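You operate a simulated robot arm through the tools that you are given. There is no shell and no other tool. Be economical: measure what you need, move in short steps, check, and stop when the job is done.

The job below is to be done with a simulated robot arm. You get a single attempt, and the scene is never put back.

JOB
Put two of the cold packs from the table half by the wall bench on the wall bench top. Put the orange cap from the table half by the wall bench on the narrow bench top. Put the wash bottle on the table half by the wall bench away on the sink bench top. Close the caps drawer. Put the foil bag on the wall bench top away on the side bench top. Put one of the balls from the long bench top in the white tray. Put the tub from the long bench top on the steel dish. Put the beaker marked "20 ml" from the long bench top on the table half by the side bench and the beaker that says "10 ml" on top of the flask there. Shut the leads drawer. Stack the bottle that says "seed liquid" from the long bench top on top of the bottle marked "wash liquid". Lift the tip box lid open. The order is free. Set down upright: wash bottle, tub, beaker.

It is judged by the outcome, as a careful person would: the job done as asked, and still so three seconds after it is handed in. It fails if anything else is knocked over, pushed out of place, dropped, spilled or broken. Lids that push on must go on centred and level and be pressed home; caps that screw on are set level and turned clockwise until they are tight.

ROBOT AND FRAMES
A 6-joint arm with a fingered hand on a trunk, on a base that drives. Base frame: it is fixed to the floor where the robot stands at the start and does not move with it; the origin is under the middle of the robot, x ahead of it, y to its left, z up. Lengths are in m, angles in rad, forces in N, time in s.
With the tool pointing down near the work surface it reaches from about 0.28 to 0.6 m from the robot's upright axis, wherever it stands. Its first joint turns from -2.897 to 2.897 rad. Places, roughly: ball (4x4x4 cm) [-1.2, 2.5, 0.9]; beaker [-1, 2.75, 1]; bottle, soap bottle [-1, 3.5, 1]; cap [0.5, -0.5, 1]; caps drawer [-0.9, 0.6, 0.7]; cold pack [0.75, -0.25, 1]; flask [-1, 3, 1]; foil bag [-1.25, 0.75, 0.75]; leads drawer [-0.9, 3.7, 0.7]; narrow bench top [3, 1.3, 0.8]; side bench top [2.8, -1.2, 0.8]; sink bench top [2.2, 10.7, 0.8]; steel dish (10x10x3 cm) [-1, 2.9, 0.9]; table half by the side bench [1, -0.5, 0.8]; tip box lid [-1.1, -0.9, 0.9]; tub [-1, 2.75, 1]; wall bench top [-1.4, 0.1, 0.8]; wash bottle [0.5, -0.25, 1]; white tray (20x26x4 cm) [0.5, 5.6, 0.9]. Payload 3.2 kg.
The TCP is the grasp point between the finger pads, 0.022 m short of the fingertips. In the tool frame z runs along the fingers and y along their closing line. The gripper opens to 0.112 m. The gripper's body begins 0.06 m behind the TCP. The gripper is a hand of 3 fingers: y runs from the thumb to the fingers, the wrist lies at [0, 0, -0.218] in the tool frame.
Orientation is told as [roll, pitch, yaw] about the base's x, y, z axes, in that order, counted from this pose: with the fingers straight down and closing along the base's y, the tool's x points along the base's -x, its y along +y and its z along -z.

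CONTROLS
- The arm moves only by the tool drive_tool. Its argument "increments" is text: rows parted by semicolons, each of 6 numbers parted by spaces: the shift along the tool's x, y, z in units of 40 mm (1.0 is 40 mm), then the turn, a rotation vector about the tool's x, y, z in units of 8 degrees (1.0 is 8 degrees). In form: tx ty tz rx ry rz; .... A call has 1 to 8 rows; each row shifts and turns the commanded pose from where the row before left it, along the tool's axes as they then stand. A call with a number of a shift or a turn outside -1 to 1 is refused whole. Rows are played at 5 a second. More than 0.05 m and 0.15 rad between two rows, and nothing of the call is played. A pose out of reach is approached as far as the arm can. The call stops where the force on the tool passes 40 N (or 10 N more than at its start, if that is more) or the arm is blocked; 0.2 s more then pass. In this call time passes only in rows, and 0.2 s behind the last. It gives the time, the measured TCP pose, the force on the tool (base axes), the opening and the grip force at its end, in the units of the frame above (readings bear some noise), with the torque about the TCP (base axes, N m) and any sound that the robot's microphone picked up.
- Cameras (640 x 400 px; columns grow to the right, rows downward): "scene" is now at [-0.0057, 0.1846, 1.4637]; the picture's right is [0.36, -0.93, 0.00], its down [-0.87, -0.33, -0.36] and it looks along [0.34, 0.13, -0.93] (base axes); focal length 214 px, centre (320, 200). "wrist" rides on the gripper at [0.066, 0.003, -0.08] in the tool frame; the picture's right is [-0.05, 1.00, 0.00], its down [-0.77, -0.04, -0.64] and it looks along [-0.64, -0.03, 0.77] (tool axes); focal length 275 px, centre (320, 200). There is no depth. A picture from a camera that has moved, and an enlarged one, comes with that camera's place and axes in the base frame and with its lens.
- snapshot(camera): a new picture of that camera. It takes no simulated time.
- raise_lower(by): slides the trunk up (or, below 0, down) by that many m; the arm and the scene camera ride with it, the base frame stays. It gives what a move gives, with no picture.
- steer(legs): drives the robot by 1 to 6 legs, each [ahead, turn to the left] in m and rad, along the robot's own axes; the way and the turn of a leg run together, so that a leg with both is an arc; at most 1.5 m and 3.142 rad a leg. The arm and the cameras ride along, it lands a little off, and it stops where it bumps. It gives what a move gives.
- finger_targets(finger1, finger2, thumb_bend): sets how far each is bent, from 0 (flat) to 1 (curled in); at 0.3 the hand is open as for a grip, at 0.7 the pads meet at the TCP. One left out holds its place. A second passes; each finger stops where it meets its share of the squeeze, and holds until it gets a number again. It is the only way to open and close the hand. It gives what a move gives, with no picture; readings hold the bend of each and the force on the fingers (four entries, about 0 where the hand has none), thumb and palm.
- aim_head(pan, tilt): turns the head with the scene camera to pan (to the left, within 2.705 rad either way) and tilt (down, from -0.506 to 1.204), counted from straight ahead of the robot. It gives what a move gives.
- close_up(camera, box): a new picture of the part [left, top, right, bottom] of that camera's present view, enlarged. It takes no simulated time.
- finish_job(): hands the job in; it is judged then, once.

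Go step by step. Nothing tells you exact positions but the pictures and the camera data: compare them with the known pose of the tool, close in by small moves and look again before you grip or let go. The budget is 556 turns and 346 pictures, counting those below and the enlarged ones. Unless the task says otherwise, let go and move clear before handing in, and close with one line.

The tools are called after "Request:" as a command line: name --argument value ..., lists and objects as JSON in quotes. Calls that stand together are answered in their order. drive_tool: Moves the arm, as the interface text tells. Its arguments: {"type":"object","properties":{"increments":{"type":"string"}},"required":["increments"]} The other tools are called the same way: raise_lower (by) slides the trunk up or down; finger_targets (finger1, finger2, thumb_bend) moves the fingers one by one; steer (legs) drives the base; aim_head (pan, tilt) turns the head that bears the scene camera; snapshot (camera) takes a picture; close_up (camera, box) takes an enlarged picture of a part of a camera's view; finish_job () hands the job in.

At the start:

```text
clock: 0.0
position: [0.3076, -0.091, 1.1212]
tool_rot: [0.001, -0.001, 0.0]
wrist_force: [0.1, -0.3, -0.6]
ft_torque: [0.02, -0.02, 0.02]
finger_gap: 0.1119
gripper_force: 0.1
shape: jaw
bend: [0.3, 0.3, 0.3]
finger forces: [0.1, 0.1, 0.0, 0.0, 0.0, 0.0]
trunk travel left (down, up): [-0.525, 0.065]
robot x, y, heading: [0.0005, 0.0002, 0.005]
head pan, tilt: [0.365, 1.201]
```

scene: 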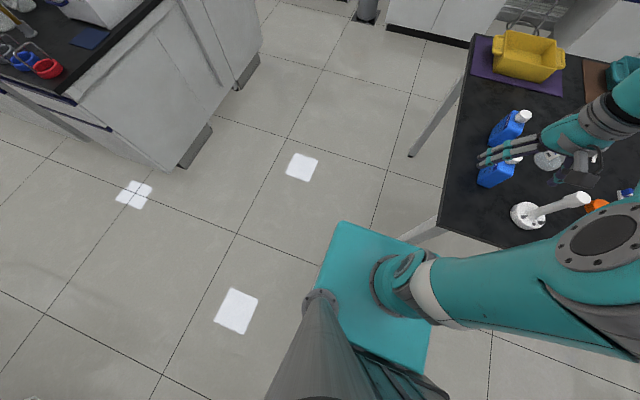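
wrist: 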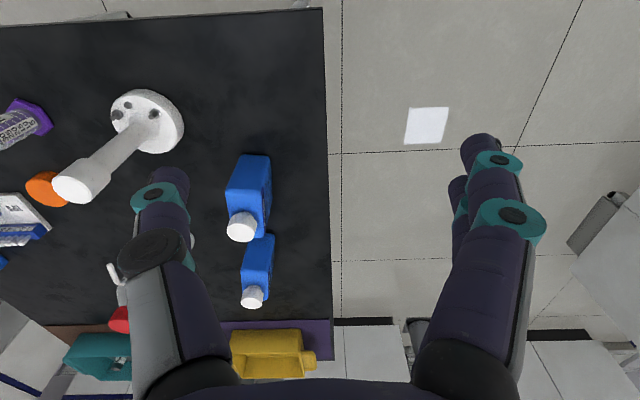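

I see a black table ahead-right with blue bottles, a white stand, an orange cap and more. I'll look around with the head first to map the table.

Request:
aim_head --pan -0.6 --tilt 0.75

Request:
snapshot --camera "scene"

```text
clock: 1.2
position: [0.3078, -0.0908, 1.1215]
tool_rot: [-0.001, -0.001, 0.0]
wrist_force: [0.1, -0.4, -0.3]
ft_torque: [0.03, -0.03, 0.01]
finger_gap: 0.1119
gripper_force: 0.1
shape: jaw
bend: [0.3, 0.3, 0.3]
finger forces: [0.0, 0.0, 0.0, 0.0, 0.0, 0.1]
trunk travel left (down, up): [-0.525, 0.065]
robot x, y, heading: [0.001, -0.0011, 0.005]
head pan, tilt: [-0.6, 0.75]
```

```text
343 pictures are left
camera scene: at [0.0104, 0.1179, 1.4954], right [-0.56, -0.83, 0.0], down [-0.56, 0.39, -0.73], along [0.6, -0.41, -0.68], focal length 214 px, centre (320, 200)
```

scene: 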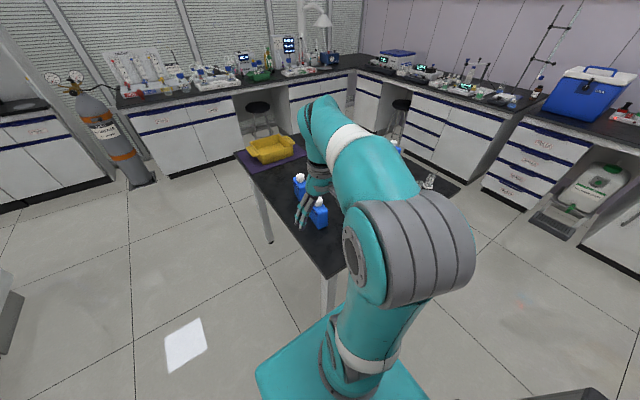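

Request:
close_up --camera "wrist" --box '[0, 80, 340, 390]'

Request:
aim_head --pan -0.1 --tilt 0.9

Request:
snapshot --camera "scene"

```text
1.29 times, centred on (170, 235) of wrist
camera zoom: at [0.2423, -0.0884, 1.2007], right [0.05, 1.0, 0.0], down [0.77, -0.04, 0.64], along [0.64, -0.03, -0.77], focal length 355 px, centre (514, 155)
```

zoom: 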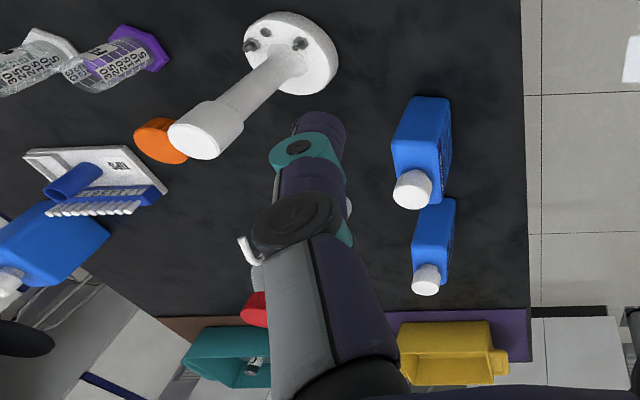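

```text
clock: 2.2
position: [0.3075, -0.0901, 1.1226]
tool_rot: [0.0, 0.0, 0.0]
wrist_force: [0.2, 0.6, 1.1]
ft_torque: [-0.01, -0.02, -0.02]
finger_gap: 0.1116
gripper_force: 0.1
shape: jaw
bend: [0.3, 0.3, 0.3]
finger forces: [0.0, 0.1, 0.0, 0.1, 0.0, 0.0]
trunk travel left (down, up): [-0.525, 0.065]
robot x, y, heading: [-0.0007, -0.0013, -0.002]
head pan, tilt: [-0.099, 0.901]
```

```text
341 pictures are left
camera scene: at [0.0172, 0.1571, 1.4836], right [-0.1, -0.99, 0.0], down [-0.78, 0.08, -0.62], along [0.62, -0.06, -0.78], focal length 214 px, centre (320, 200)
```

scene: 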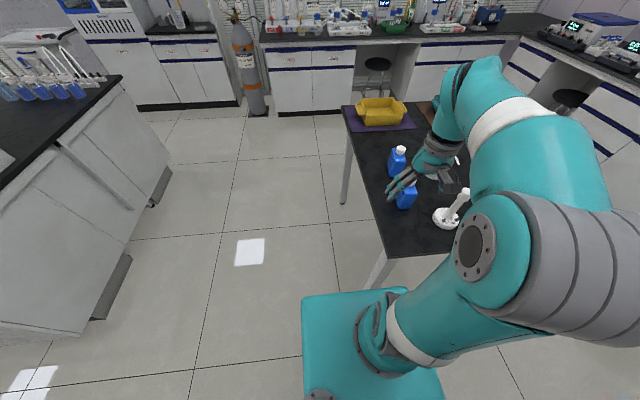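

The arm hides the table from the head, so I move the tool leftwards and look again.

Request:
drive_tool --increments "0 1 0 0 0 0;0 1 0 0 0 0;0 1 0 0 0 0;0 1 0 0 0 0;0 1 0 0 0 0;0 1 0 0 0 0;0 1 0 0 0 0;0 1 0 0 0 0"

Request:
aim_head --pan -0.6 --tilt 0.9

Request:
snapshot --camera "scene"

Request:
snapshot --camera "wrist"

```text
clock: 4.0
position: [0.3065, 0.2297, 1.1214]
tool_rot: [0.0, 0.001, -0.003]
wrist_force: [0.4, 0.4, -0.4]
ft_torque: [0.01, 0.0, -0.01]
finger_gap: 0.1117
gripper_force: 0.1
shape: jaw
bend: [0.3, 0.3, 0.3]
finger forces: [0.0, 0.0, 0.1, 0.1, 0.0, 0.1]
trunk travel left (down, up): [-0.525, 0.065]
robot x, y, heading: [-0.0013, 0.0003, -0.0]
head pan, tilt: [-0.099, 0.901]
```

```text
clock: 4.9
position: [0.3066, 0.2288, 1.1232]
tool_rot: [0.001, 0.001, 0.0]
wrist_force: [-0.2, 0.2, 0.1]
ft_torque: [0.02, -0.01, -0.04]
finger_gap: 0.1117
gripper_force: 0.0
shape: jaw
bend: [0.3, 0.3, 0.3]
finger forces: [0.0, 0.1, 0.0, 0.1, 0.0, 0.1]
trunk travel left (down, up): [-0.525, 0.065]
robot x, y, heading: [0.0013, 0.0003, 0.0]
head pan, tilt: [-0.6, 0.901]
```

```text
340 pictures are left
camera scene: at [0.0044, 0.1222, 1.4836], right [-0.56, -0.83, 0.0], down [-0.65, 0.44, -0.62], along [0.51, -0.35, -0.78], focal length 214 px, centre (320, 200)
```

scene: 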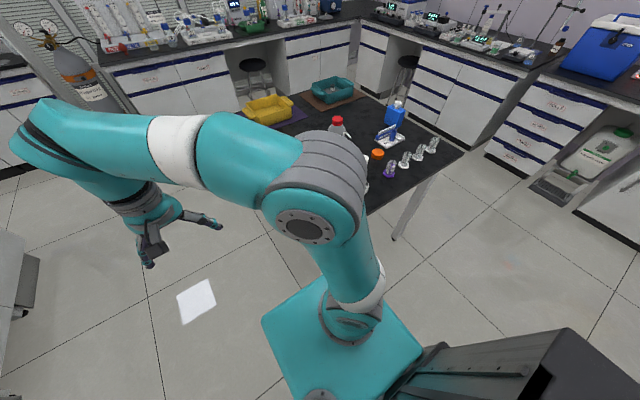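

```text
339 pictures are left
camera wrist: at [0.2424, 0.231, 1.2019], right [0.05, 1.0, 0.0], down [0.77, -0.04, 0.64], along [0.64, -0.03, -0.77], focal length 275 px, centre (320, 200)
```

wrist: 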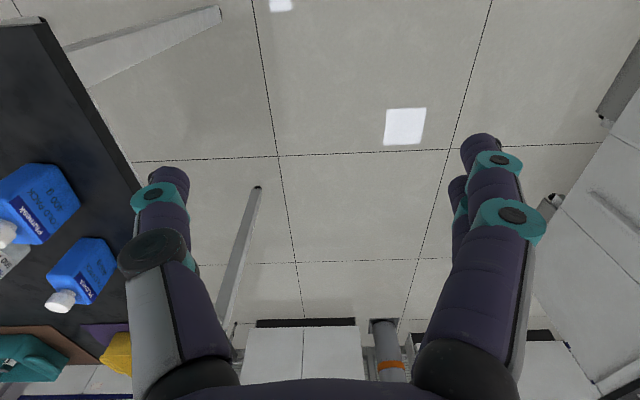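

The blue ones are cold packs and the red-capped bottle is the wash bottle. I survey the rest of the room.

Request:
aim_head --pan 2.6 --tilt 0.5

Request:
snapshot --camera "scene"

Request:
aim_head --pan 1.6 --tilt 0.4

Request:
snapshot --camera "scene"

Request:
aim_head --pan -2.5 --tilt 0.5

Request:
snapshot --camera "scene"

Request:
aim_head --pan 0.5 --tilt 0.4

Request:
snapshot --camera "scene"

```text
clock: 7.6
position: [0.3066, 0.229, 1.1218]
tool_rot: [0.0, -0.001, 0.0]
wrist_force: [-0.8, 0.3, -0.4]
ft_torque: [-0.01, -0.02, 0.01]
finger_gap: 0.112
gripper_force: 0.1
shape: jaw
bend: [0.3, 0.3, 0.3]
finger forces: [0.0, 0.1, 0.0, 0.0, 0.0, 0.1]
trunk travel left (down, up): [-0.525, 0.065]
robot x, y, heading: [0.0038, -0.0002, -0.001]
head pan, tilt: [2.601, 0.499]
```

```text
338 pictures are left
camera scene: at [-0.1359, 0.2117, 1.5174], right [0.52, 0.86, 0.0], down [0.41, -0.25, -0.88], along [-0.75, 0.45, -0.48], focal length 214 px, centre (320, 200)
```

scene: 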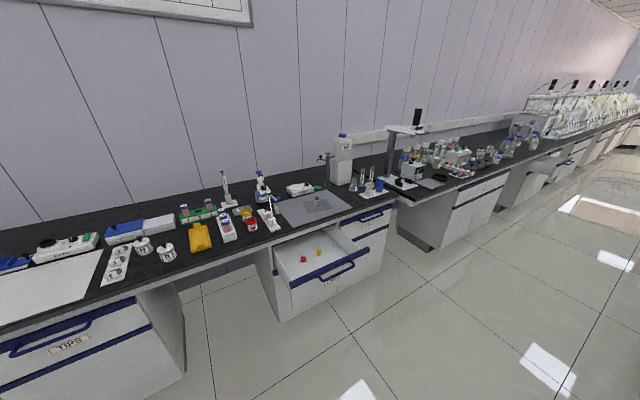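

```text
clock: 8.9
position: [0.3074, 0.2297, 1.1217]
tool_rot: [-0.002, 0.001, 0.0]
wrist_force: [0.4, -1.0, 0.1]
ft_torque: [0.0, 0.03, -0.01]
finger_gap: 0.1117
gripper_force: 0.1
shape: jaw
bend: [0.3, 0.3, 0.3]
finger forces: [0.0, 0.0, 0.0, 0.0, 0.0, 0.1]
trunk travel left (down, up): [-0.525, 0.065]
robot x, y, heading: [-0.0001, 0.0032, -0.001]
head pan, tilt: [1.6, 0.4]
```

```text
337 pictures are left
camera scene: at [-0.0608, 0.2574, 1.5265], right [1.0, 0.03, 0.0], down [0.01, -0.39, -0.92], along [-0.03, 0.92, -0.39], focal length 214 px, centre (320, 200)
```

scene: 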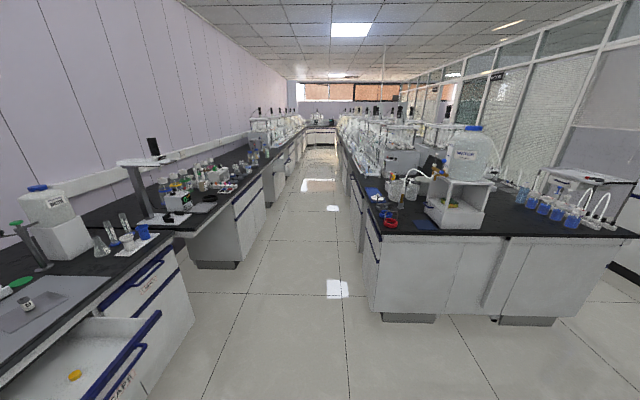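

```text
clock: 12.2
position: [0.3074, 0.2285, 1.1226]
tool_rot: [-0.001, 0.0, -0.002]
wrist_force: [-0.2, 0.6, -0.4]
ft_torque: [-0.01, 0.01, 0.01]
finger_gap: 0.1119
gripper_force: 0.1
shape: jaw
bend: [0.3, 0.3, 0.3]
finger forces: [0.0, 0.0, 0.0, 0.1, 0.1, 0.0]
trunk travel left (down, up): [-0.525, 0.065]
robot x, y, heading: [-0.0004, -0.0004, -0.001]
head pan, tilt: [-2.499, 0.499]
```

```text
336 pictures are left
camera scene: at [-0.1308, 0.1102, 1.5174], right [-0.6, 0.8, 0.0], down [0.38, 0.29, -0.88], along [-0.7, -0.53, -0.48], focal length 214 px, centre (320, 200)
```

scene: 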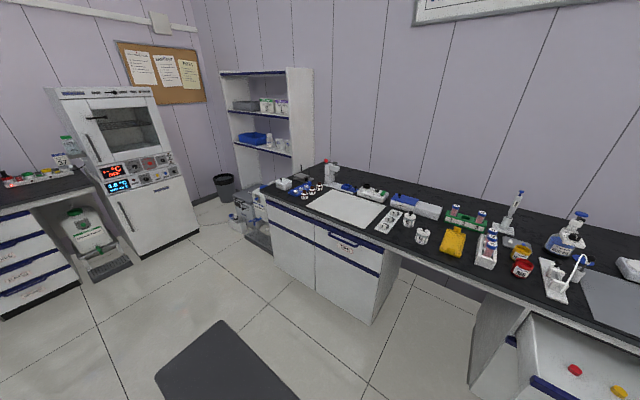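

```text
clock: 14.8
position: [0.3078, 0.2295, 1.1219]
tool_rot: [0.001, -0.001, -0.001]
wrist_force: [-0.8, -1.2, 0.0]
ft_torque: [0.02, 0.0, -0.03]
finger_gap: 0.112
gripper_force: 0.1
shape: jaw
bend: [0.3, 0.3, 0.3]
finger forces: [0.1, 0.1, 0.1, 0.1, 0.1, 0.1]
trunk travel left (down, up): [-0.525, 0.065]
robot x, y, heading: [0.0, -0.004, 0.008]
head pan, tilt: [0.499, 0.4]
```

```text
335 pictures are left
camera scene: at [0.0234, 0.2091, 1.5266], right [0.48, -0.88, 0.0], down [-0.34, -0.19, -0.92], along [0.81, 0.44, -0.39], focal length 214 px, centre (320, 200)
```

scene: 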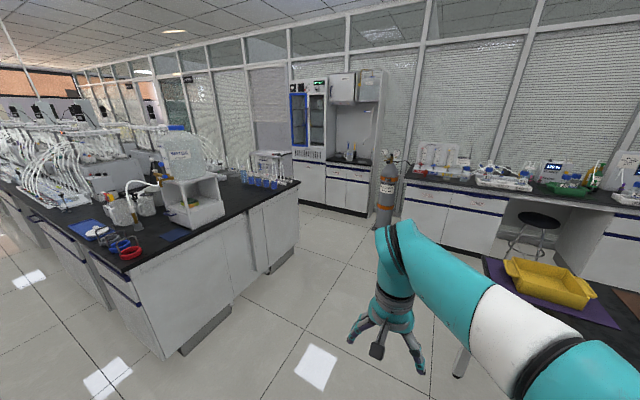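

I now have a map: the caps drawer is open behind me at the wall bench, the table is ahead, the long benches to the left. I'll bring the tool nearer to the first cold pack and lower to see it well.

Request:
drive_tool --increments "0 -1 0 0 0 0;0 -1 0 0 0 0;0 -1 0 0 0 0;0 -1 0 0 0 0;0 -1 0 0 0 0;0 -1 0 0 0 0;-0.5 -0.8 0 0 0 0;-0.5 -0.8 0 0 0 0"

Request:
snapshot --camera "wrist"

Request:
aim_head --pan -0.3 --tilt 0.9

Request:
snapshot --camera "scene"

```text
clock: 16.6
position: [0.3485, -0.0757, 1.1222]
tool_rot: [0.0, 0.001, -0.001]
wrist_force: [0.1, 0.9, 1.5]
ft_torque: [-0.02, 0.03, 0.0]
finger_gap: 0.1119
gripper_force: 0.1
shape: jaw
bend: [0.3, 0.3, 0.3]
finger forces: [0.1, 0.0, 0.1, 0.0, 0.0, 0.0]
trunk travel left (down, up): [-0.525, 0.065]
robot x, y, heading: [0.0015, -0.001, -0.001]
head pan, tilt: [0.499, 0.4]
```

```text
334 pictures are left
camera wrist: at [0.2844, -0.0743, 1.2007], right [0.05, 1.0, 0.0], down [0.77, -0.04, 0.64], along [0.63, -0.03, -0.77], focal length 275 px, centre (320, 200)
```

wrist: 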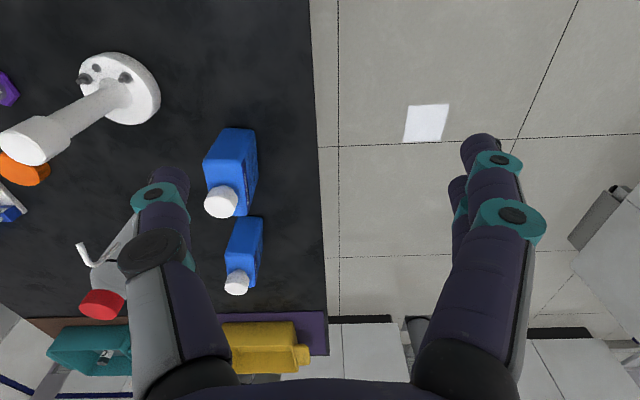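

```text
clock: 17.8
position: [0.3491, -0.0741, 1.121]
tool_rot: [-0.001, 0.0, 0.003]
wrist_force: [0.3, -1.0, 0.0]
ft_torque: [0.0, -0.04, 0.01]
finger_gap: 0.1119
gripper_force: 0.1
shape: jaw
bend: [0.3, 0.3, 0.3]
finger forces: [0.0, 0.0, 0.1, 0.0, 0.0, 0.0]
trunk travel left (down, up): [-0.525, 0.065]
robot x, y, heading: [-0.0006, 0.0038, 0.002]
head pan, tilt: [-0.3, 0.901]
```

```text
333 pictures are left
camera scene: at [0.0142, 0.1424, 1.4836], right [-0.29, -0.96, 0.0], down [-0.75, 0.23, -0.62], along [0.59, -0.18, -0.78], focal length 214 px, centre (320, 200)
```

scene: 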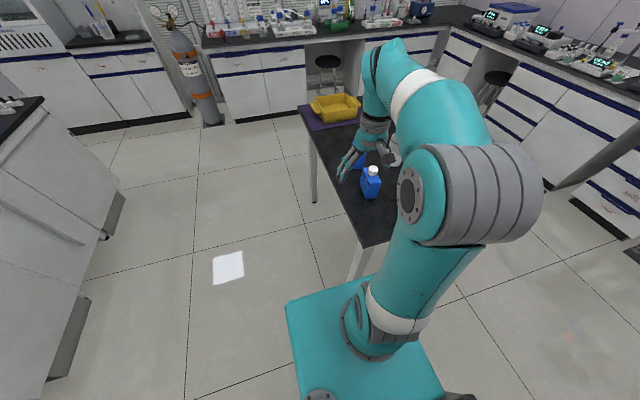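

Request:
close_up --camera "wrist" --box '[160, 110, 320, 310]'

Request:
close_up --camera "scene" --box '[320, 130, 420, 230]'

```text
2.00 times, centred on (240, 210) of wrist
camera zoom: at [0.2838, -0.073, 1.2009], right [0.05, 1.0, 0.0], down [0.77, -0.04, 0.64], along [0.64, -0.03, -0.77], focal length 551 px, centre (480, 180)
```

zoom: 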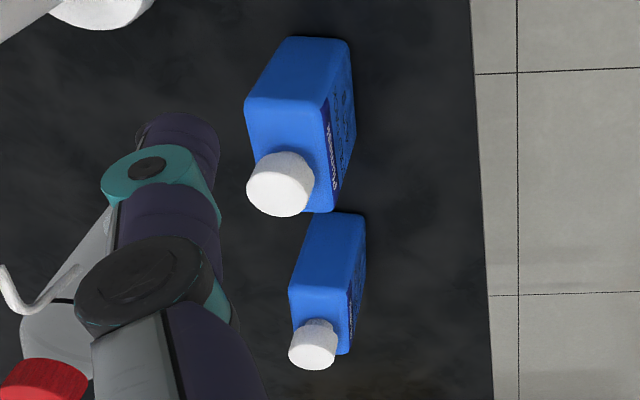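

```text
4.00 times, centred on (370, 180) of scene
camera zoom: at [0.0142, 0.1424, 1.4836], right [-0.29, -0.96, 0.0], down [-0.75, 0.23, -0.62], along [0.59, -0.18, -0.78], focal length 858 px, centre (120, 280)
```

zoom: 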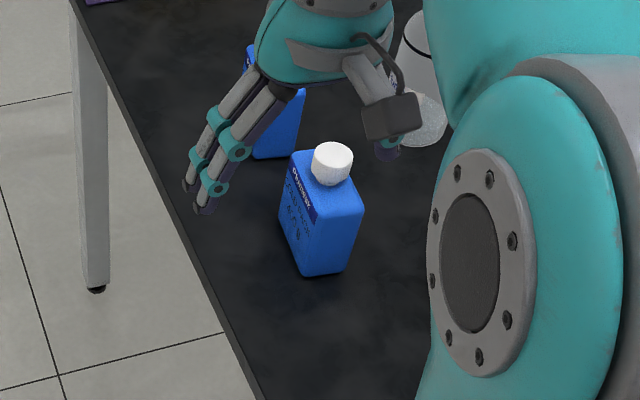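

Cold pack 1 stands about (0.49, -0.20), shoulder z≈0.925, cap top≈0.96, turned slightly clockwise. I move above it and check.

Request:
drive_tool --increments "-1 -1 0 0 0 0;-1 -1 0 0 0 0;-1 -1 0 0 0 0;-0.5 -0.1 0 0 0 0.9;0 0 1 0 0 0;0 0 0.8 0 0 0"

Request:
snapshot --camera "wrist"

Request:
close_up --camera "scene" --box '[290, 130, 450, 230]'

```text
refused: row 1 steps farther than a row can; nothing moved
```

```text
330 pictures are left
camera wrist: at [0.2838, -0.073, 1.2009], right [0.05, 1.0, 0.0], down [0.77, -0.04, 0.64], along [0.64, -0.03, -0.77], focal length 275 px, centre (320, 200)
```

wrist: 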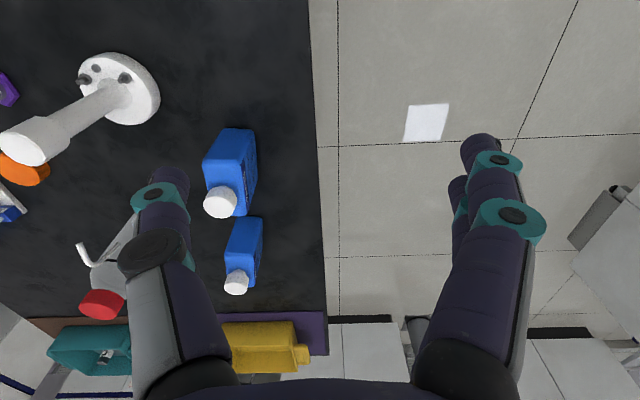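

```text
4.00 times, centred on (370, 180) of scene
camera zoom: at [0.0142, 0.1424, 1.4836], right [-0.29, -0.96, 0.0], down [-0.75, 0.23, -0.62], along [0.59, -0.18, -0.78], focal length 858 px, centre (120, 280)
```

zoom: 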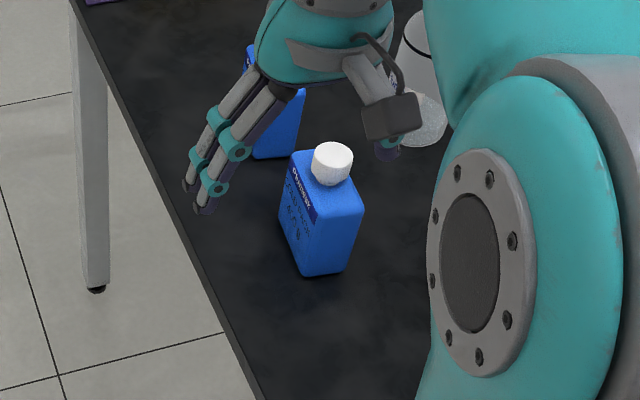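

That step was too long per row (limit 0.05 m diagonal); I'll use shorter rows.

Request:
drive_tool --increments "-0.85 -0.85 0 0 0 0;-0.85 -0.85 0 0 0 0;-0.85 -0.85 0 0 0 0;-0.95 -0.55 0 0 0 0.9;0 0 1 0 0 0;0 0 0.8 0 0 0"

Request:
snapshot --camera "wrist"

Request:
close_up --camera "scene" --box '[290, 110, 450, 210]'

```text
clock: 19.2
position: [0.4884, -0.1984, 1.0472]
tool_rot: [0.001, -0.001, -0.127]
wrist_force: [-0.4, -0.1, -0.3]
ft_torque: [-0.01, -0.02, -0.01]
finger_gap: 0.1117
gripper_force: 0.0
shape: jaw
bend: [0.3, 0.3, 0.3]
finger forces: [0.0, 0.0, 0.0, 0.0, 0.0, 0.0]
trunk travel left (down, up): [-0.525, 0.065]
robot x, y, heading: [0.0015, -0.0023, -0.001]
head pan, tilt: [-0.3, 0.901]
```

```text
328 pictures are left
camera wrist: at [0.4241, -0.1888, 1.1274], right [0.17, 0.98, 0.0], down [0.76, -0.13, 0.64], along [0.63, -0.11, -0.77], focal length 275 px, centre (320, 200)
```

wrist: 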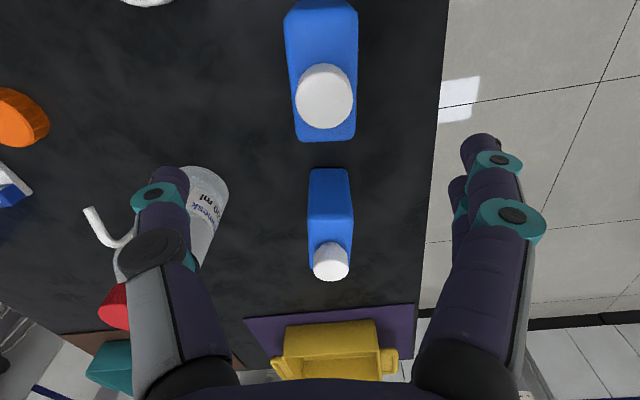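

```text
4.00 times, centred on (370, 160) of scene
camera zoom: at [0.0142, 0.1423, 1.4836], right [-0.3, -0.96, 0.0], down [-0.75, 0.23, -0.62], along [0.59, -0.18, -0.78], focal length 858 px, centre (120, 360)
```

zoom: 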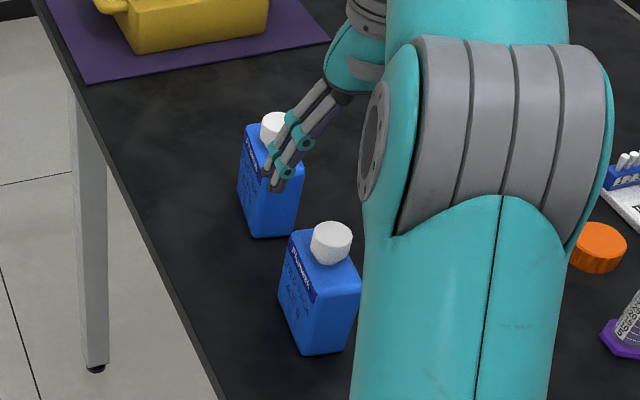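

The hand is well aligned; I shift 8 mm back and descend to z≈0.907 around the pack.

Request:
drive_tool --increments "0.2 0.05 0.9 0 0 0;0 0 0.9 0 0 0;0 0 0.9 0 0 0;0 0 0.8 0 0 0"

Request:
close_up --camera "scene" --box '[290, 110, 450, 210]'

Request:
snapshot --camera "wrist"

```text
clock: 20.2
position: [0.4812, -0.1952, 0.9097]
tool_rot: [0.001, -0.002, -0.125]
wrist_force: [0.0, -0.3, 1.3]
ft_torque: [0.02, -0.03, 0.01]
finger_gap: 0.112
gripper_force: 0.0
shape: jaw
bend: [0.3, 0.3, 0.3]
finger forces: [0.1, 0.0, 0.1, 0.0, 0.0, 0.1]
trunk travel left (down, up): [-0.525, 0.065]
robot x, y, heading: [-0.001, 0.0023, 0.005]
head pan, tilt: [-0.3, 0.901]
```

```text
4.00 times, centred on (370, 160) of scene
camera zoom: at [0.0144, 0.1422, 1.4836], right [-0.3, -0.96, 0.0], down [-0.75, 0.23, -0.62], along [0.59, -0.18, -0.78], focal length 858 px, centre (120, 360)
```

zoom: 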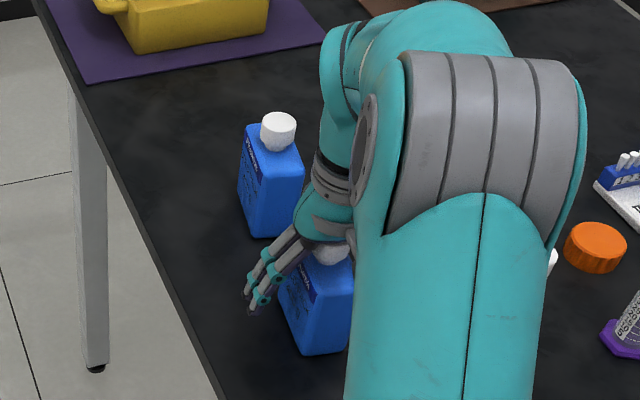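

```text
325 pictures are left
camera wrist: at [0.4168, -0.1851, 0.9883], right [0.17, 0.99, 0.0], down [0.76, -0.13, 0.64], along [0.63, -0.11, -0.77], focal length 275 px, centre (320, 200)
```

wrist: 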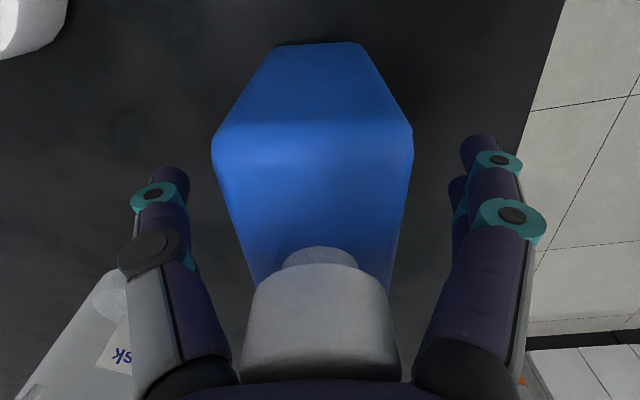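

The hand straddles the pack; closing now.

Request:
finger_targets --finger1 0.7 --finger2 0.7 --thumb_bend 0.7

Request:
drive_tool --increments "0 0 -1 0 0 0;0 0 -1 0 0 0;0 0 -1 0 0 0;0 0 -1 0 0 0;0 0 -1 0 0 0"

Request:
snapshot --camera "wrist"

```text
clock: 21.2
position: [0.4801, -0.1952, 0.9087]
tool_rot: [0.001, 0.0, -0.124]
wrist_force: [0.3, 0.2, -0.7]
ft_torque: [0.0, 0.0, 0.02]
finger_gap: 0.0404
gripper_force: 16.0
shape: fingers
bend: [0.57, 0.57, 0.6]
finger forces: [8.1, 8.2, 0.1, 0.0, 16.0, 0.0]
trunk travel left (down, up): [-0.525, 0.065]
robot x, y, heading: [0.0004, 0.0009, 0.002]
head pan, tilt: [-0.3, 0.901]
```

```text
clock: 22.4
position: [0.4797, -0.1955, 1.1085]
tool_rot: [-0.001, 0.0, -0.123]
wrist_force: [0.0, -0.1, -3.7]
ft_torque: [-0.02, -0.02, -0.02]
finger_gap: 0.0407
gripper_force: 16.2
shape: fingers
bend: [0.57, 0.57, 0.6]
finger forces: [8.1, 8.1, 0.0, 0.1, 16.1, 0.0]
trunk travel left (down, up): [-0.525, 0.065]
robot x, y, heading: [0.0005, 0.0018, -0.002]
head pan, tilt: [-0.3, 0.901]
```

```text
324 pictures are left
camera wrist: at [0.4156, -0.1858, 1.1884], right [0.17, 0.99, 0.0], down [0.76, -0.13, 0.64], along [0.63, -0.11, -0.77], focal length 275 px, centre (320, 200)
```

wrist: 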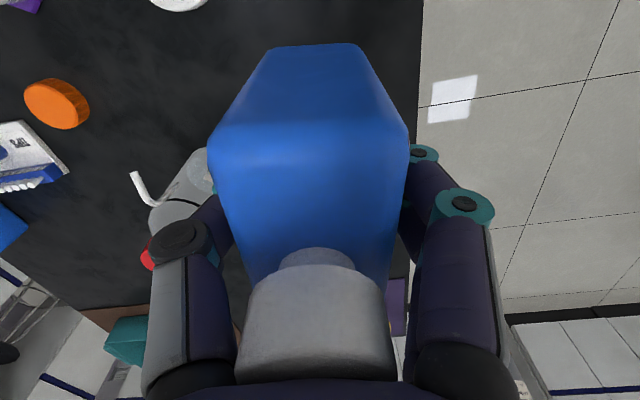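

The pack is held (gap 0.041, 16 N). I retract the arm and turn round towards the wall bench.

Request:
drive_tool --increments "0.85 0.85 0 0 0 0;0.85 0.85 0 0 0 0;0.85 0.85 0 0 0 0;0.85 0.85 0 0 0 0;0 0.85 0 0 0 -0.9"

Request:
steer --legs '[[0, 3.1]]'

Request:
aim_head --pan 0 --tilt 0.7

Request:
snapshot --camera "scene"

```text
clock: 23.6
position: [0.3646, -0.0067, 1.1095]
tool_rot: [0.001, -0.001, 0.001]
wrist_force: [-0.4, -0.4, -3.3]
ft_torque: [0.02, 0.02, 0.0]
finger_gap: 0.0404
gripper_force: 16.0
shape: fingers
bend: [0.57, 0.57, 0.61]
finger forces: [8.3, 8.2, 0.0, 0.1, 16.3, 0.1]
trunk travel left (down, up): [-0.525, 0.065]
robot x, y, heading: [0.0037, -0.0008, 0.001]
head pan, tilt: [-0.3, 0.901]
```

```text
clock: 31.2
position: [-0.3655, 0.0245, 1.1088]
tool_rot: [-0.001, 0.0, 3.098]
wrist_force: [-0.1, -0.1, -3.7]
ft_torque: [0.03, 0.0, -0.01]
finger_gap: 0.0402
gripper_force: 16.3
shape: fingers
bend: [0.57, 0.57, 0.61]
finger forces: [8.0, 8.0, 0.1, 0.0, 16.3, 0.0]
trunk travel left (down, up): [-0.525, 0.065]
robot x, y, heading: [0.0031, -0.0014, 3.093]
head pan, tilt: [-0.3, 0.901]
```

```text
clock: 32.0
position: [-0.3653, 0.0234, 1.1097]
tool_rot: [0.002, 0.0, 3.098]
wrist_force: [-0.2, 0.2, -3.8]
ft_torque: [0.02, -0.01, -0.01]
finger_gap: 0.0409
gripper_force: 16.1
shape: fingers
bend: [0.57, 0.57, 0.61]
finger forces: [8.1, 8.1, 0.0, 0.0, 16.3, 0.0]
trunk travel left (down, up): [-0.525, 0.065]
robot x, y, heading: [0.0044, 0.0032, 3.1]
head pan, tilt: [0.0, 0.7]
```

```text
323 pictures are left
camera scene: at [-0.0305, -0.1658, 1.4997], right [0.05, 1.0, 0.0], down [0.64, -0.03, -0.76], along [-0.76, 0.03, -0.64], focal length 214 px, centre (320, 200)
```

scene: 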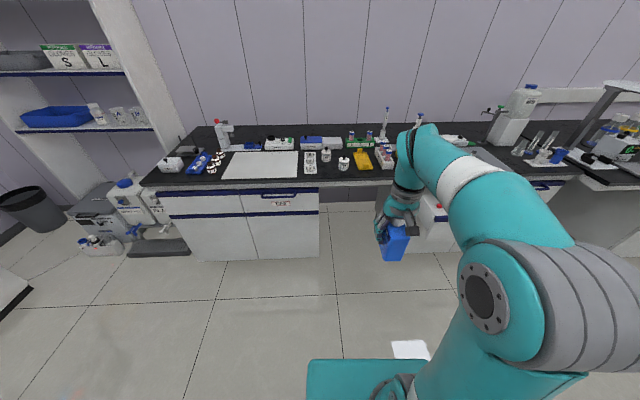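

Request:
close_up --camera "scene" --box '[140, 90, 420, 230]'

Request:
close_up --camera "scene" --box '[400, 70, 640, 220]'

```text
2.29 times, centred on (280, 160) of scene
camera zoom: at [-0.0305, -0.1658, 1.4997], right [0.05, 1.0, 0.0], down [0.64, -0.03, -0.76], along [-0.76, 0.03, -0.64], focal length 490 px, centre (411, 291)
```

zoom: 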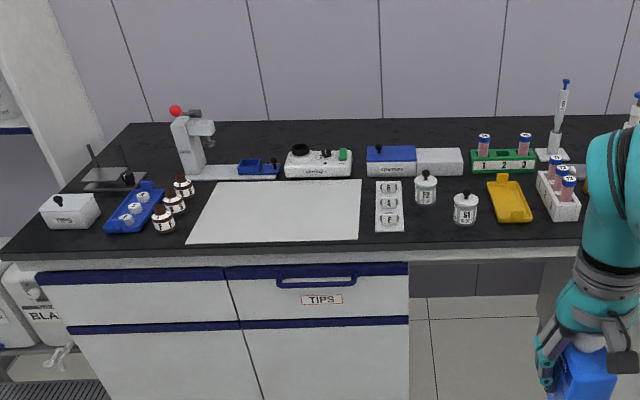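

```text
2.67 times, centred on (520, 145) of scene
camera zoom: at [-0.0305, -0.1658, 1.4997], right [0.05, 1.0, 0.0], down [0.64, -0.03, -0.76], along [-0.76, 0.03, -0.64], focal length 572 px, centre (-213, 347)
```

zoom: 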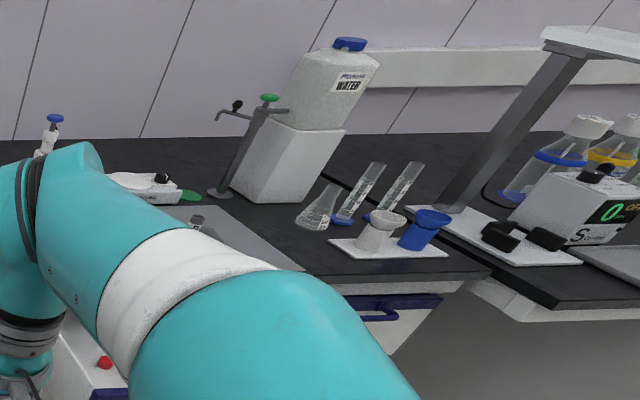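

The tip box is at the far left of this bench, and there is a free black strip at the front edge before the yellow tray. I drive up nearer and look in detail.

Request:
steer --legs '[[0.45, 0.0]]'

Request:
aim_head --pan 0.0 --tilt 0.9

Request:
snapshot --camera "scene"

Request:
snapshot --camera "wrist"

```text
clock: 34.8
position: [-0.8207, 0.0437, 1.1069]
tool_rot: [-0.001, 0.0, 3.098]
wrist_force: [0.4, -0.5, -3.9]
ft_torque: [0.01, -0.01, 0.04]
finger_gap: 0.0406
gripper_force: 16.6
shape: fingers
bend: [0.57, 0.57, 0.61]
finger forces: [8.2, 8.1, 0.0, 0.1, 16.2, 0.0]
trunk travel left (down, up): [-0.525, 0.065]
robot x, y, heading: [-0.4574, 0.0225, 3.098]
head pan, tilt: [0.0, 0.7]
```

```text
clock: 35.5
position: [-0.8205, 0.0437, 1.1094]
tool_rot: [0.0, 0.001, 3.099]
wrist_force: [0.1, -0.4, -4.0]
ft_torque: [0.0, 0.01, -0.03]
finger_gap: 0.0405
gripper_force: 15.9
shape: fingers
bend: [0.57, 0.57, 0.61]
finger forces: [8.1, 8.1, 0.1, 0.0, 16.3, 0.0]
trunk travel left (down, up): [-0.525, 0.065]
robot x, y, heading: [-0.455, 0.0185, 3.098]
head pan, tilt: [0.0, 0.901]
```

```text
320 pictures are left
camera scene: at [-0.477, -0.1462, 1.4836], right [0.04, 1.0, 0.0], down [0.78, -0.03, -0.62], along [-0.62, 0.03, -0.78], focal length 214 px, centre (320, 200)
```

scene: 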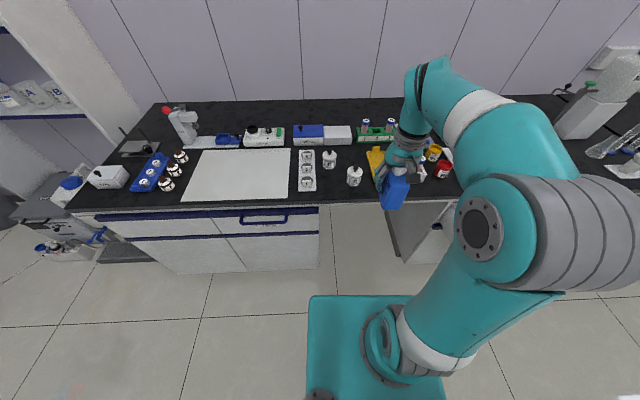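

```text
319 pictures are left
camera wrist: at [-0.754, 0.0361, 1.1885], right [-0.09, -1.0, 0.0], down [-0.77, 0.07, 0.64], along [-0.63, 0.06, -0.77], focal length 275 px, centre (320, 200)
```

wrist: 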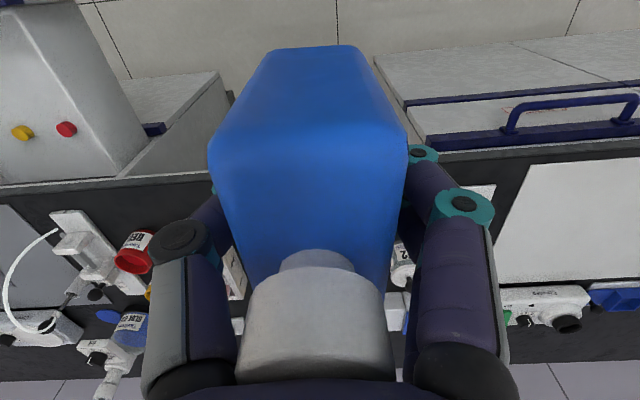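

I choose the free gap between the three-well rack and jar S1, about (-1.04, -0.07). I drive a bit closer and bring the pack over it.

Request:
steer --legs '[[0.08, 0.0]]'

Request:
drive_tool --increments "-0.85 0.75 0 0 0 0;-0.85 0.75 0 0 0 0;-0.85 0.75 0 0 0 0;-0.82 0.77 0 0 0 0;0 0 1 0 0 0;0 0 1 0 0 0"

Request:
snapshot --camera "wrist"

Request:
close_up --camera "scene" --box '[260, 130, 420, 230]'

```text
clock: 36.5
position: [-0.9009, 0.0461, 1.1084]
tool_rot: [-0.001, 0.002, 3.098]
wrist_force: [-0.5, 0.0, -3.6]
ft_torque: [-0.05, -0.01, -0.02]
finger_gap: 0.0405
gripper_force: 16.4
shape: fingers
bend: [0.57, 0.57, 0.61]
finger forces: [8.0, 8.0, 0.0, 0.0, 16.4, 0.0]
trunk travel left (down, up): [-0.525, 0.065]
robot x, y, heading: [-0.5363, 0.0242, 3.103]
head pan, tilt: [0.0, 0.901]
```

```text
clock: 37.9
position: [-1.0425, -0.067, 1.0288]
tool_rot: [-0.001, 0.003, 3.099]
wrist_force: [0.0, -0.7, -3.0]
ft_torque: [-0.01, 0.01, -0.01]
finger_gap: 0.0405
gripper_force: 15.8
shape: fingers
bend: [0.57, 0.57, 0.61]
finger forces: [8.0, 8.1, 0.1, 0.1, 16.1, 0.1]
trunk travel left (down, up): [-0.525, 0.065]
robot x, y, heading: [-0.5349, 0.0249, 3.096]
head pan, tilt: [0.0, 0.901]
```

```text
318 pictures are left
camera wrist: at [-0.9749, -0.0747, 1.1085], right [-0.09, -1.0, 0.0], down [-0.77, 0.07, 0.64], along [-0.63, 0.06, -0.77], focal length 275 px, centre (320, 200)
```

wrist: 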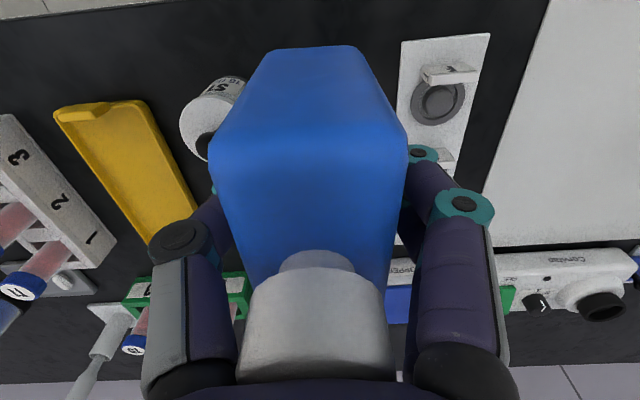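

```text
4.00 times, centred on (340, 180) of scene
camera zoom: at [-0.5563, -0.1429, 1.4835], right [0.04, 1.0, 0.0], down [0.78, -0.03, -0.62], along [-0.62, 0.03, -0.78], focal length 858 px, centre (240, 280)
```

zoom: 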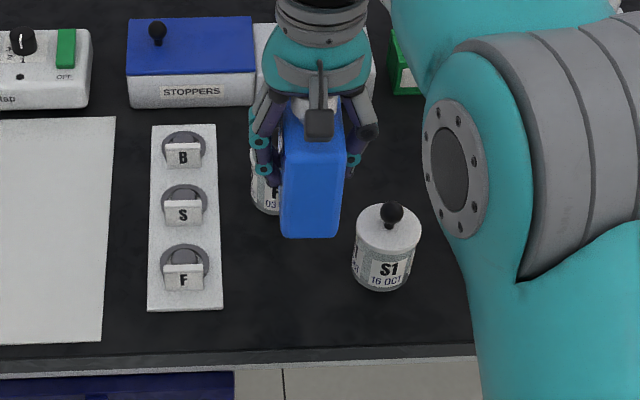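

The landing spot is clear; I nudge slightly left/deeper and descend until contact.

Request:
drive_tool --increments "-0.25 0.3 0.8 0 0 0;0 0 0.8 0 0 0;0 0 0.8 0 0 0;0 0 0.3 0 0 0"

Request:
close_up --camera "scene" --box '[260, 130, 420, 230]'

```text
clock: 38.9
position: [-1.05, -0.0788, 0.9221]
tool_rot: [-0.001, -0.001, 3.098]
wrist_force: [-0.5, -0.1, -3.3]
ft_torque: [-0.01, 0.02, 0.0]
finger_gap: 0.0403
gripper_force: 16.7
shape: fingers
bend: [0.57, 0.57, 0.61]
finger forces: [8.2, 8.2, 0.0, 0.0, 16.3, 0.0]
trunk travel left (down, up): [-0.525, 0.065]
robot x, y, heading: [-0.5368, 0.0225, 3.097]
head pan, tilt: [0.0, 0.901]
```

```text
4.00 times, centred on (340, 180) of scene
camera zoom: at [-0.5562, -0.1429, 1.4835], right [0.04, 1.0, 0.0], down [0.78, -0.03, -0.62], along [-0.62, 0.03, -0.78], focal length 858 px, centre (240, 280)
```

zoom: 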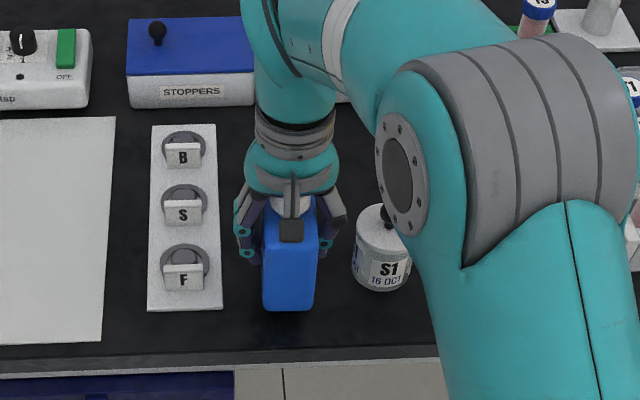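

Request:
drive_tool --increments "0 0 0.15 0 0 0;0 0 0.1 0 0 0;0 0 0.08 0 0 0"

```text
clock: 39.7
position: [-1.0497, -0.0789, 0.9083]
tool_rot: [0.0, 0.001, 3.097]
wrist_force: [0.1, 1.2, 1.0]
ft_torque: [-0.03, 0.0, 0.01]
finger_gap: 0.0401
gripper_force: 16.9
shape: fingers
bend: [0.58, 0.58, 0.61]
finger forces: [8.2, 8.1, 0.0, 0.0, 17.1, 0.0]
trunk travel left (down, up): [-0.525, 0.065]
robot x, y, heading: [-0.5373, 0.0223, 3.099]
head pan, tilt: [0.0, 0.901]
```

Contact with the bench (z≈0.845). I open the fingers a little and lift away.

Request:
finger_targets --finger1 0.48 --finger2 0.48 --thumb_bend 0.5

Request:
drive_tool --increments "0 0 -0.8 0 0 0;0 0 -1 0 0 0;0 0 -1 0 0 0;0 0 -1 0 0 0;0 0 -1 0 0 0;0 0 -1 0 0 0"

Request:
close_up --camera "scene" --box '[60, 90, 460, 290]'

```text
clock: 40.7
position: [-1.0514, -0.0792, 0.9073]
tool_rot: [-0.001, 0.0, 3.098]
wrist_force: [-0.4, -1.0, 0.8]
ft_torque: [-0.01, 0.0, 0.01]
finger_gap: 0.0573
gripper_force: 0.0
shape: fingers
bend: [0.48, 0.48, 0.5]
finger forces: [0.0, 0.0, 0.1, 0.0, 0.1, 0.0]
trunk travel left (down, up): [-0.525, 0.065]
robot x, y, heading: [-0.5366, 0.021, 3.101]
head pan, tilt: [0.0, 0.901]
```

```text
clock: 42.1
position: [-1.0499, -0.0782, 1.1296]
tool_rot: [0.0, 0.0, 3.097]
wrist_force: [0.1, 0.1, -0.3]
ft_torque: [0.02, 0.0, -0.03]
finger_gap: 0.0573
gripper_force: 0.1
shape: fingers
bend: [0.48, 0.48, 0.5]
finger forces: [0.1, 0.0, 0.0, 0.1, 0.0, 0.1]
out of reach, approached as far as the arm can: row 6
trunk travel left (down, up): [-0.525, 0.065]
robot x, y, heading: [-0.5325, 0.0259, 3.096]
head pan, tilt: [0.0, 0.901]
```

```text
1.60 times, centred on (260, 190) of scene
camera zoom: at [-0.5558, -0.1428, 1.4835], right [0.04, 1.0, 0.0], down [0.78, -0.03, -0.62], along [-0.62, 0.03, -0.78], focal length 343 px, centre (416, 216)
```

zoom: 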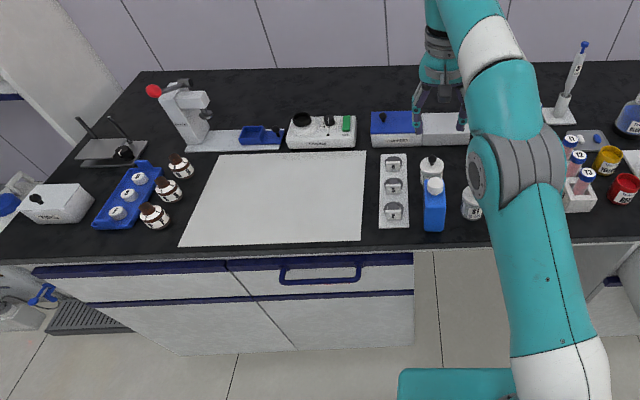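

Pack 1 is placed. Next the tip box at the left end: I retract, back off, and drive over in front of it.

Request:
drive_tool --increments "1 0 0 0 0 0;1 0 0 0 0 0;1 0 0 0 0 0;1 0 0 0 0 0"

Request:
steer --legs '[[-0.28, 0], [0, 1.59], [0.9, 0], [0, -1.57]]'

Request:
snapshot --camera "scene"

```text
clock: 43.1
position: [-0.8891, -0.0861, 1.1302]
tool_rot: [0.001, 0.0, 3.097]
wrist_force: [0.3, -0.4, -0.2]
ft_torque: [-0.03, 0.01, 0.02]
finger_gap: 0.0575
gripper_force: 0.1
shape: fingers
bend: [0.48, 0.48, 0.5]
finger forces: [0.0, 0.0, 0.0, 0.1, 0.0, 0.0]
trunk travel left (down, up): [-0.525, 0.065]
robot x, y, heading: [-0.5321, 0.0231, 3.096]
head pan, tilt: [0.0, 0.901]
```

```text
clock: 57.1
position: [-0.6819, -0.9935, 1.1308]
tool_rot: [-0.001, 0.001, 3.064]
wrist_force: [0.0, 0.7, -0.3]
ft_torque: [0.01, 0.01, 0.01]
finger_gap: 0.0573
gripper_force: 0.1
shape: fingers
bend: [0.48, 0.48, 0.5]
finger forces: [0.1, 0.0, 0.0, 0.0, 0.1, 0.0]
trunk travel left (down, up): [-0.525, 0.065]
robot x, y, heading: [-0.3241, -0.8957, 3.066]
head pan, tilt: [0.0, 0.901]
```

```text
314 pictures are left
camera scene: at [-0.3492, -1.0622, 1.4836], right [0.08, 1.0, 0.0], down [0.78, -0.06, -0.62], along [-0.62, 0.05, -0.78], focal length 214 px, centre (320, 200)
```

scene: 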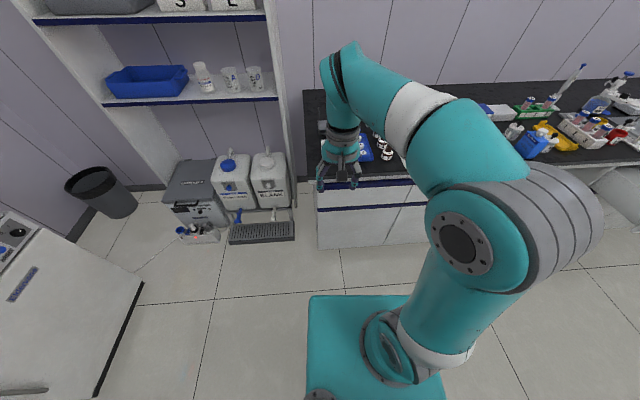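

The hand hides the tip box; I swing it to the right and look.

Request:
drive_tool --increments "0 -1 0 0 0 0;0 -1 0 0 0 0;0 -1 0 0 0 0;0 -1 0 0 0 0;0 -1 0 0 0 0;0 -1 0 0 0 0;0 -1 0 0 0 0"

Request:
close_up --camera "scene" --box '[280, 80, 440, 180]'

Request:
snapshot --camera "wrist"

```text
clock: 58.7
position: [-0.661, -0.7124, 1.1302]
tool_rot: [0.0, 0.0, 3.062]
wrist_force: [0.6, -0.5, 0.5]
ft_torque: [-0.01, -0.01, 0.04]
finger_gap: 0.0575
gripper_force: 0.0
shape: fingers
bend: [0.48, 0.48, 0.5]
finger forces: [0.0, 0.0, 0.0, 0.0, 0.0, 0.0]
trunk travel left (down, up): [-0.525, 0.065]
robot x, y, heading: [-0.3184, -0.8951, 3.064]
head pan, tilt: [0.0, 0.901]
```

```text
4.00 times, centred on (360, 130) of scene
camera zoom: at [-0.3493, -1.0616, 1.4836], right [0.08, 1.0, 0.0], down [0.78, -0.06, -0.62], along [-0.62, 0.05, -0.78], focal length 858 px, centre (160, 480)
```

zoom: 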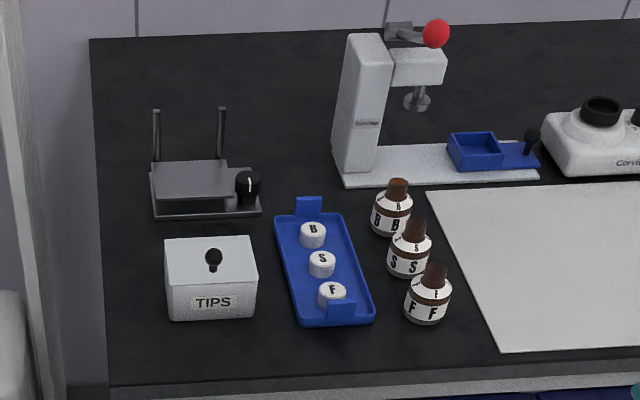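

```text
312 pictures are left
camera wrist: at [-0.5937, -0.7221, 1.2081], right [-0.12, -0.99, 0.0], down [-0.77, 0.1, 0.64], along [-0.63, 0.08, -0.77], focal length 275 px, centre (320, 200)
```

wrist: 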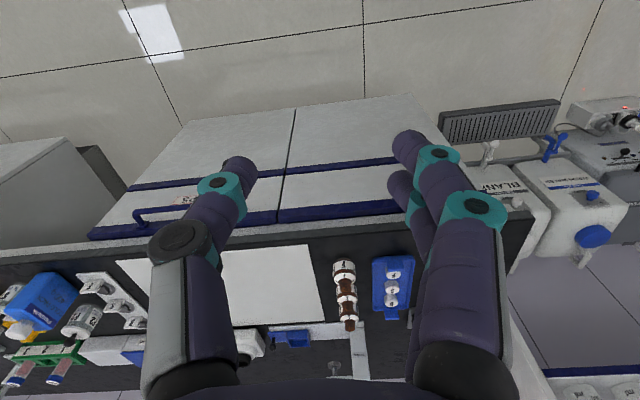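

The tip box is about (-1.13, -0.94), lid top z≈0.887, with a ball knob at about (-1.112, -0.942). I drive closer and go above the knob.

Request:
steer --legs '[[0.23, 0.075]]'

Request:
drive_tool --increments "-0.8 0.9 0 0 0 0;-0.8 0.9 0 0 0 0;-0.8 0.9 0 0 0 0;-0.8 0.9 0 0 0 0;-0.8 0.9 0 0 0 0;0 0.9 0 0 0 0"

Request:
snapshot --camera "wrist"

Request:
snapshot --camera "scene"

```text
clock: 60.4
position: [-0.9058, -0.7281, 1.1291]
tool_rot: [-0.001, -0.001, 3.134]
wrist_force: [0.0, -0.2, -0.2]
ft_torque: [-0.05, -0.03, -0.01]
finger_gap: 0.0577
gripper_force: 0.1
shape: fingers
bend: [0.48, 0.48, 0.5]
finger forces: [0.0, 0.1, 0.1, 0.0, 0.0, 0.1]
trunk travel left (down, up): [-0.525, 0.065]
robot x, y, heading: [-0.5547, -0.8856, 3.137]
head pan, tilt: [0.0, 0.901]
```

```text
clock: 61.8
position: [-1.0695, -0.9442, 1.1301]
tool_rot: [0.0, -0.001, 3.135]
wrist_force: [0.4, 0.1, 0.6]
ft_torque: [0.02, -0.03, 0.0]
finger_gap: 0.0575
gripper_force: 0.0
shape: fingers
bend: [0.48, 0.48, 0.5]
finger forces: [0.0, 0.1, 0.0, 0.1, 0.1, 0.1]
trunk travel left (down, up): [-0.525, 0.065]
robot x, y, heading: [-0.556, -0.8849, 3.129]
head pan, tilt: [0.0, 0.901]
```

```text
311 pictures are left
camera wrist: at [-1.0012, -0.9485, 1.2092], right [-0.05, -1.0, 0.0], down [-0.77, 0.04, 0.64], along [-0.63, 0.03, -0.77], focal length 275 px, centre (320, 200)
```

wrist: 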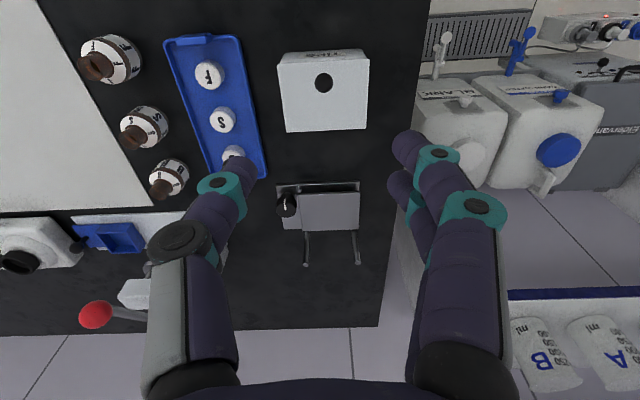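

```text
310 pictures are left
camera scene: at [-0.5694, -1.0544, 1.4835], right [0.01, 1.0, 0.0], down [0.78, -0.01, -0.62], along [-0.62, 0.0, -0.78], focal length 214 px, centre (320, 200)
```

scene: 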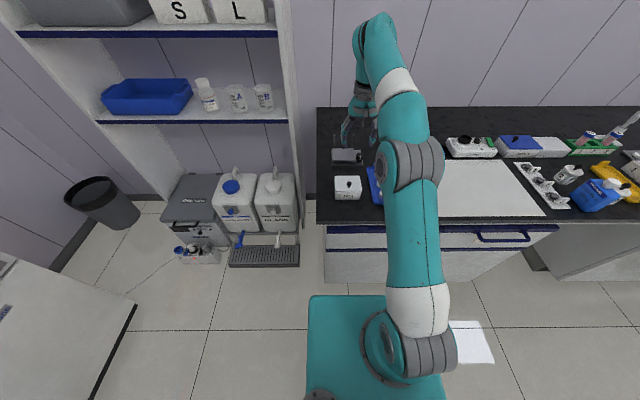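

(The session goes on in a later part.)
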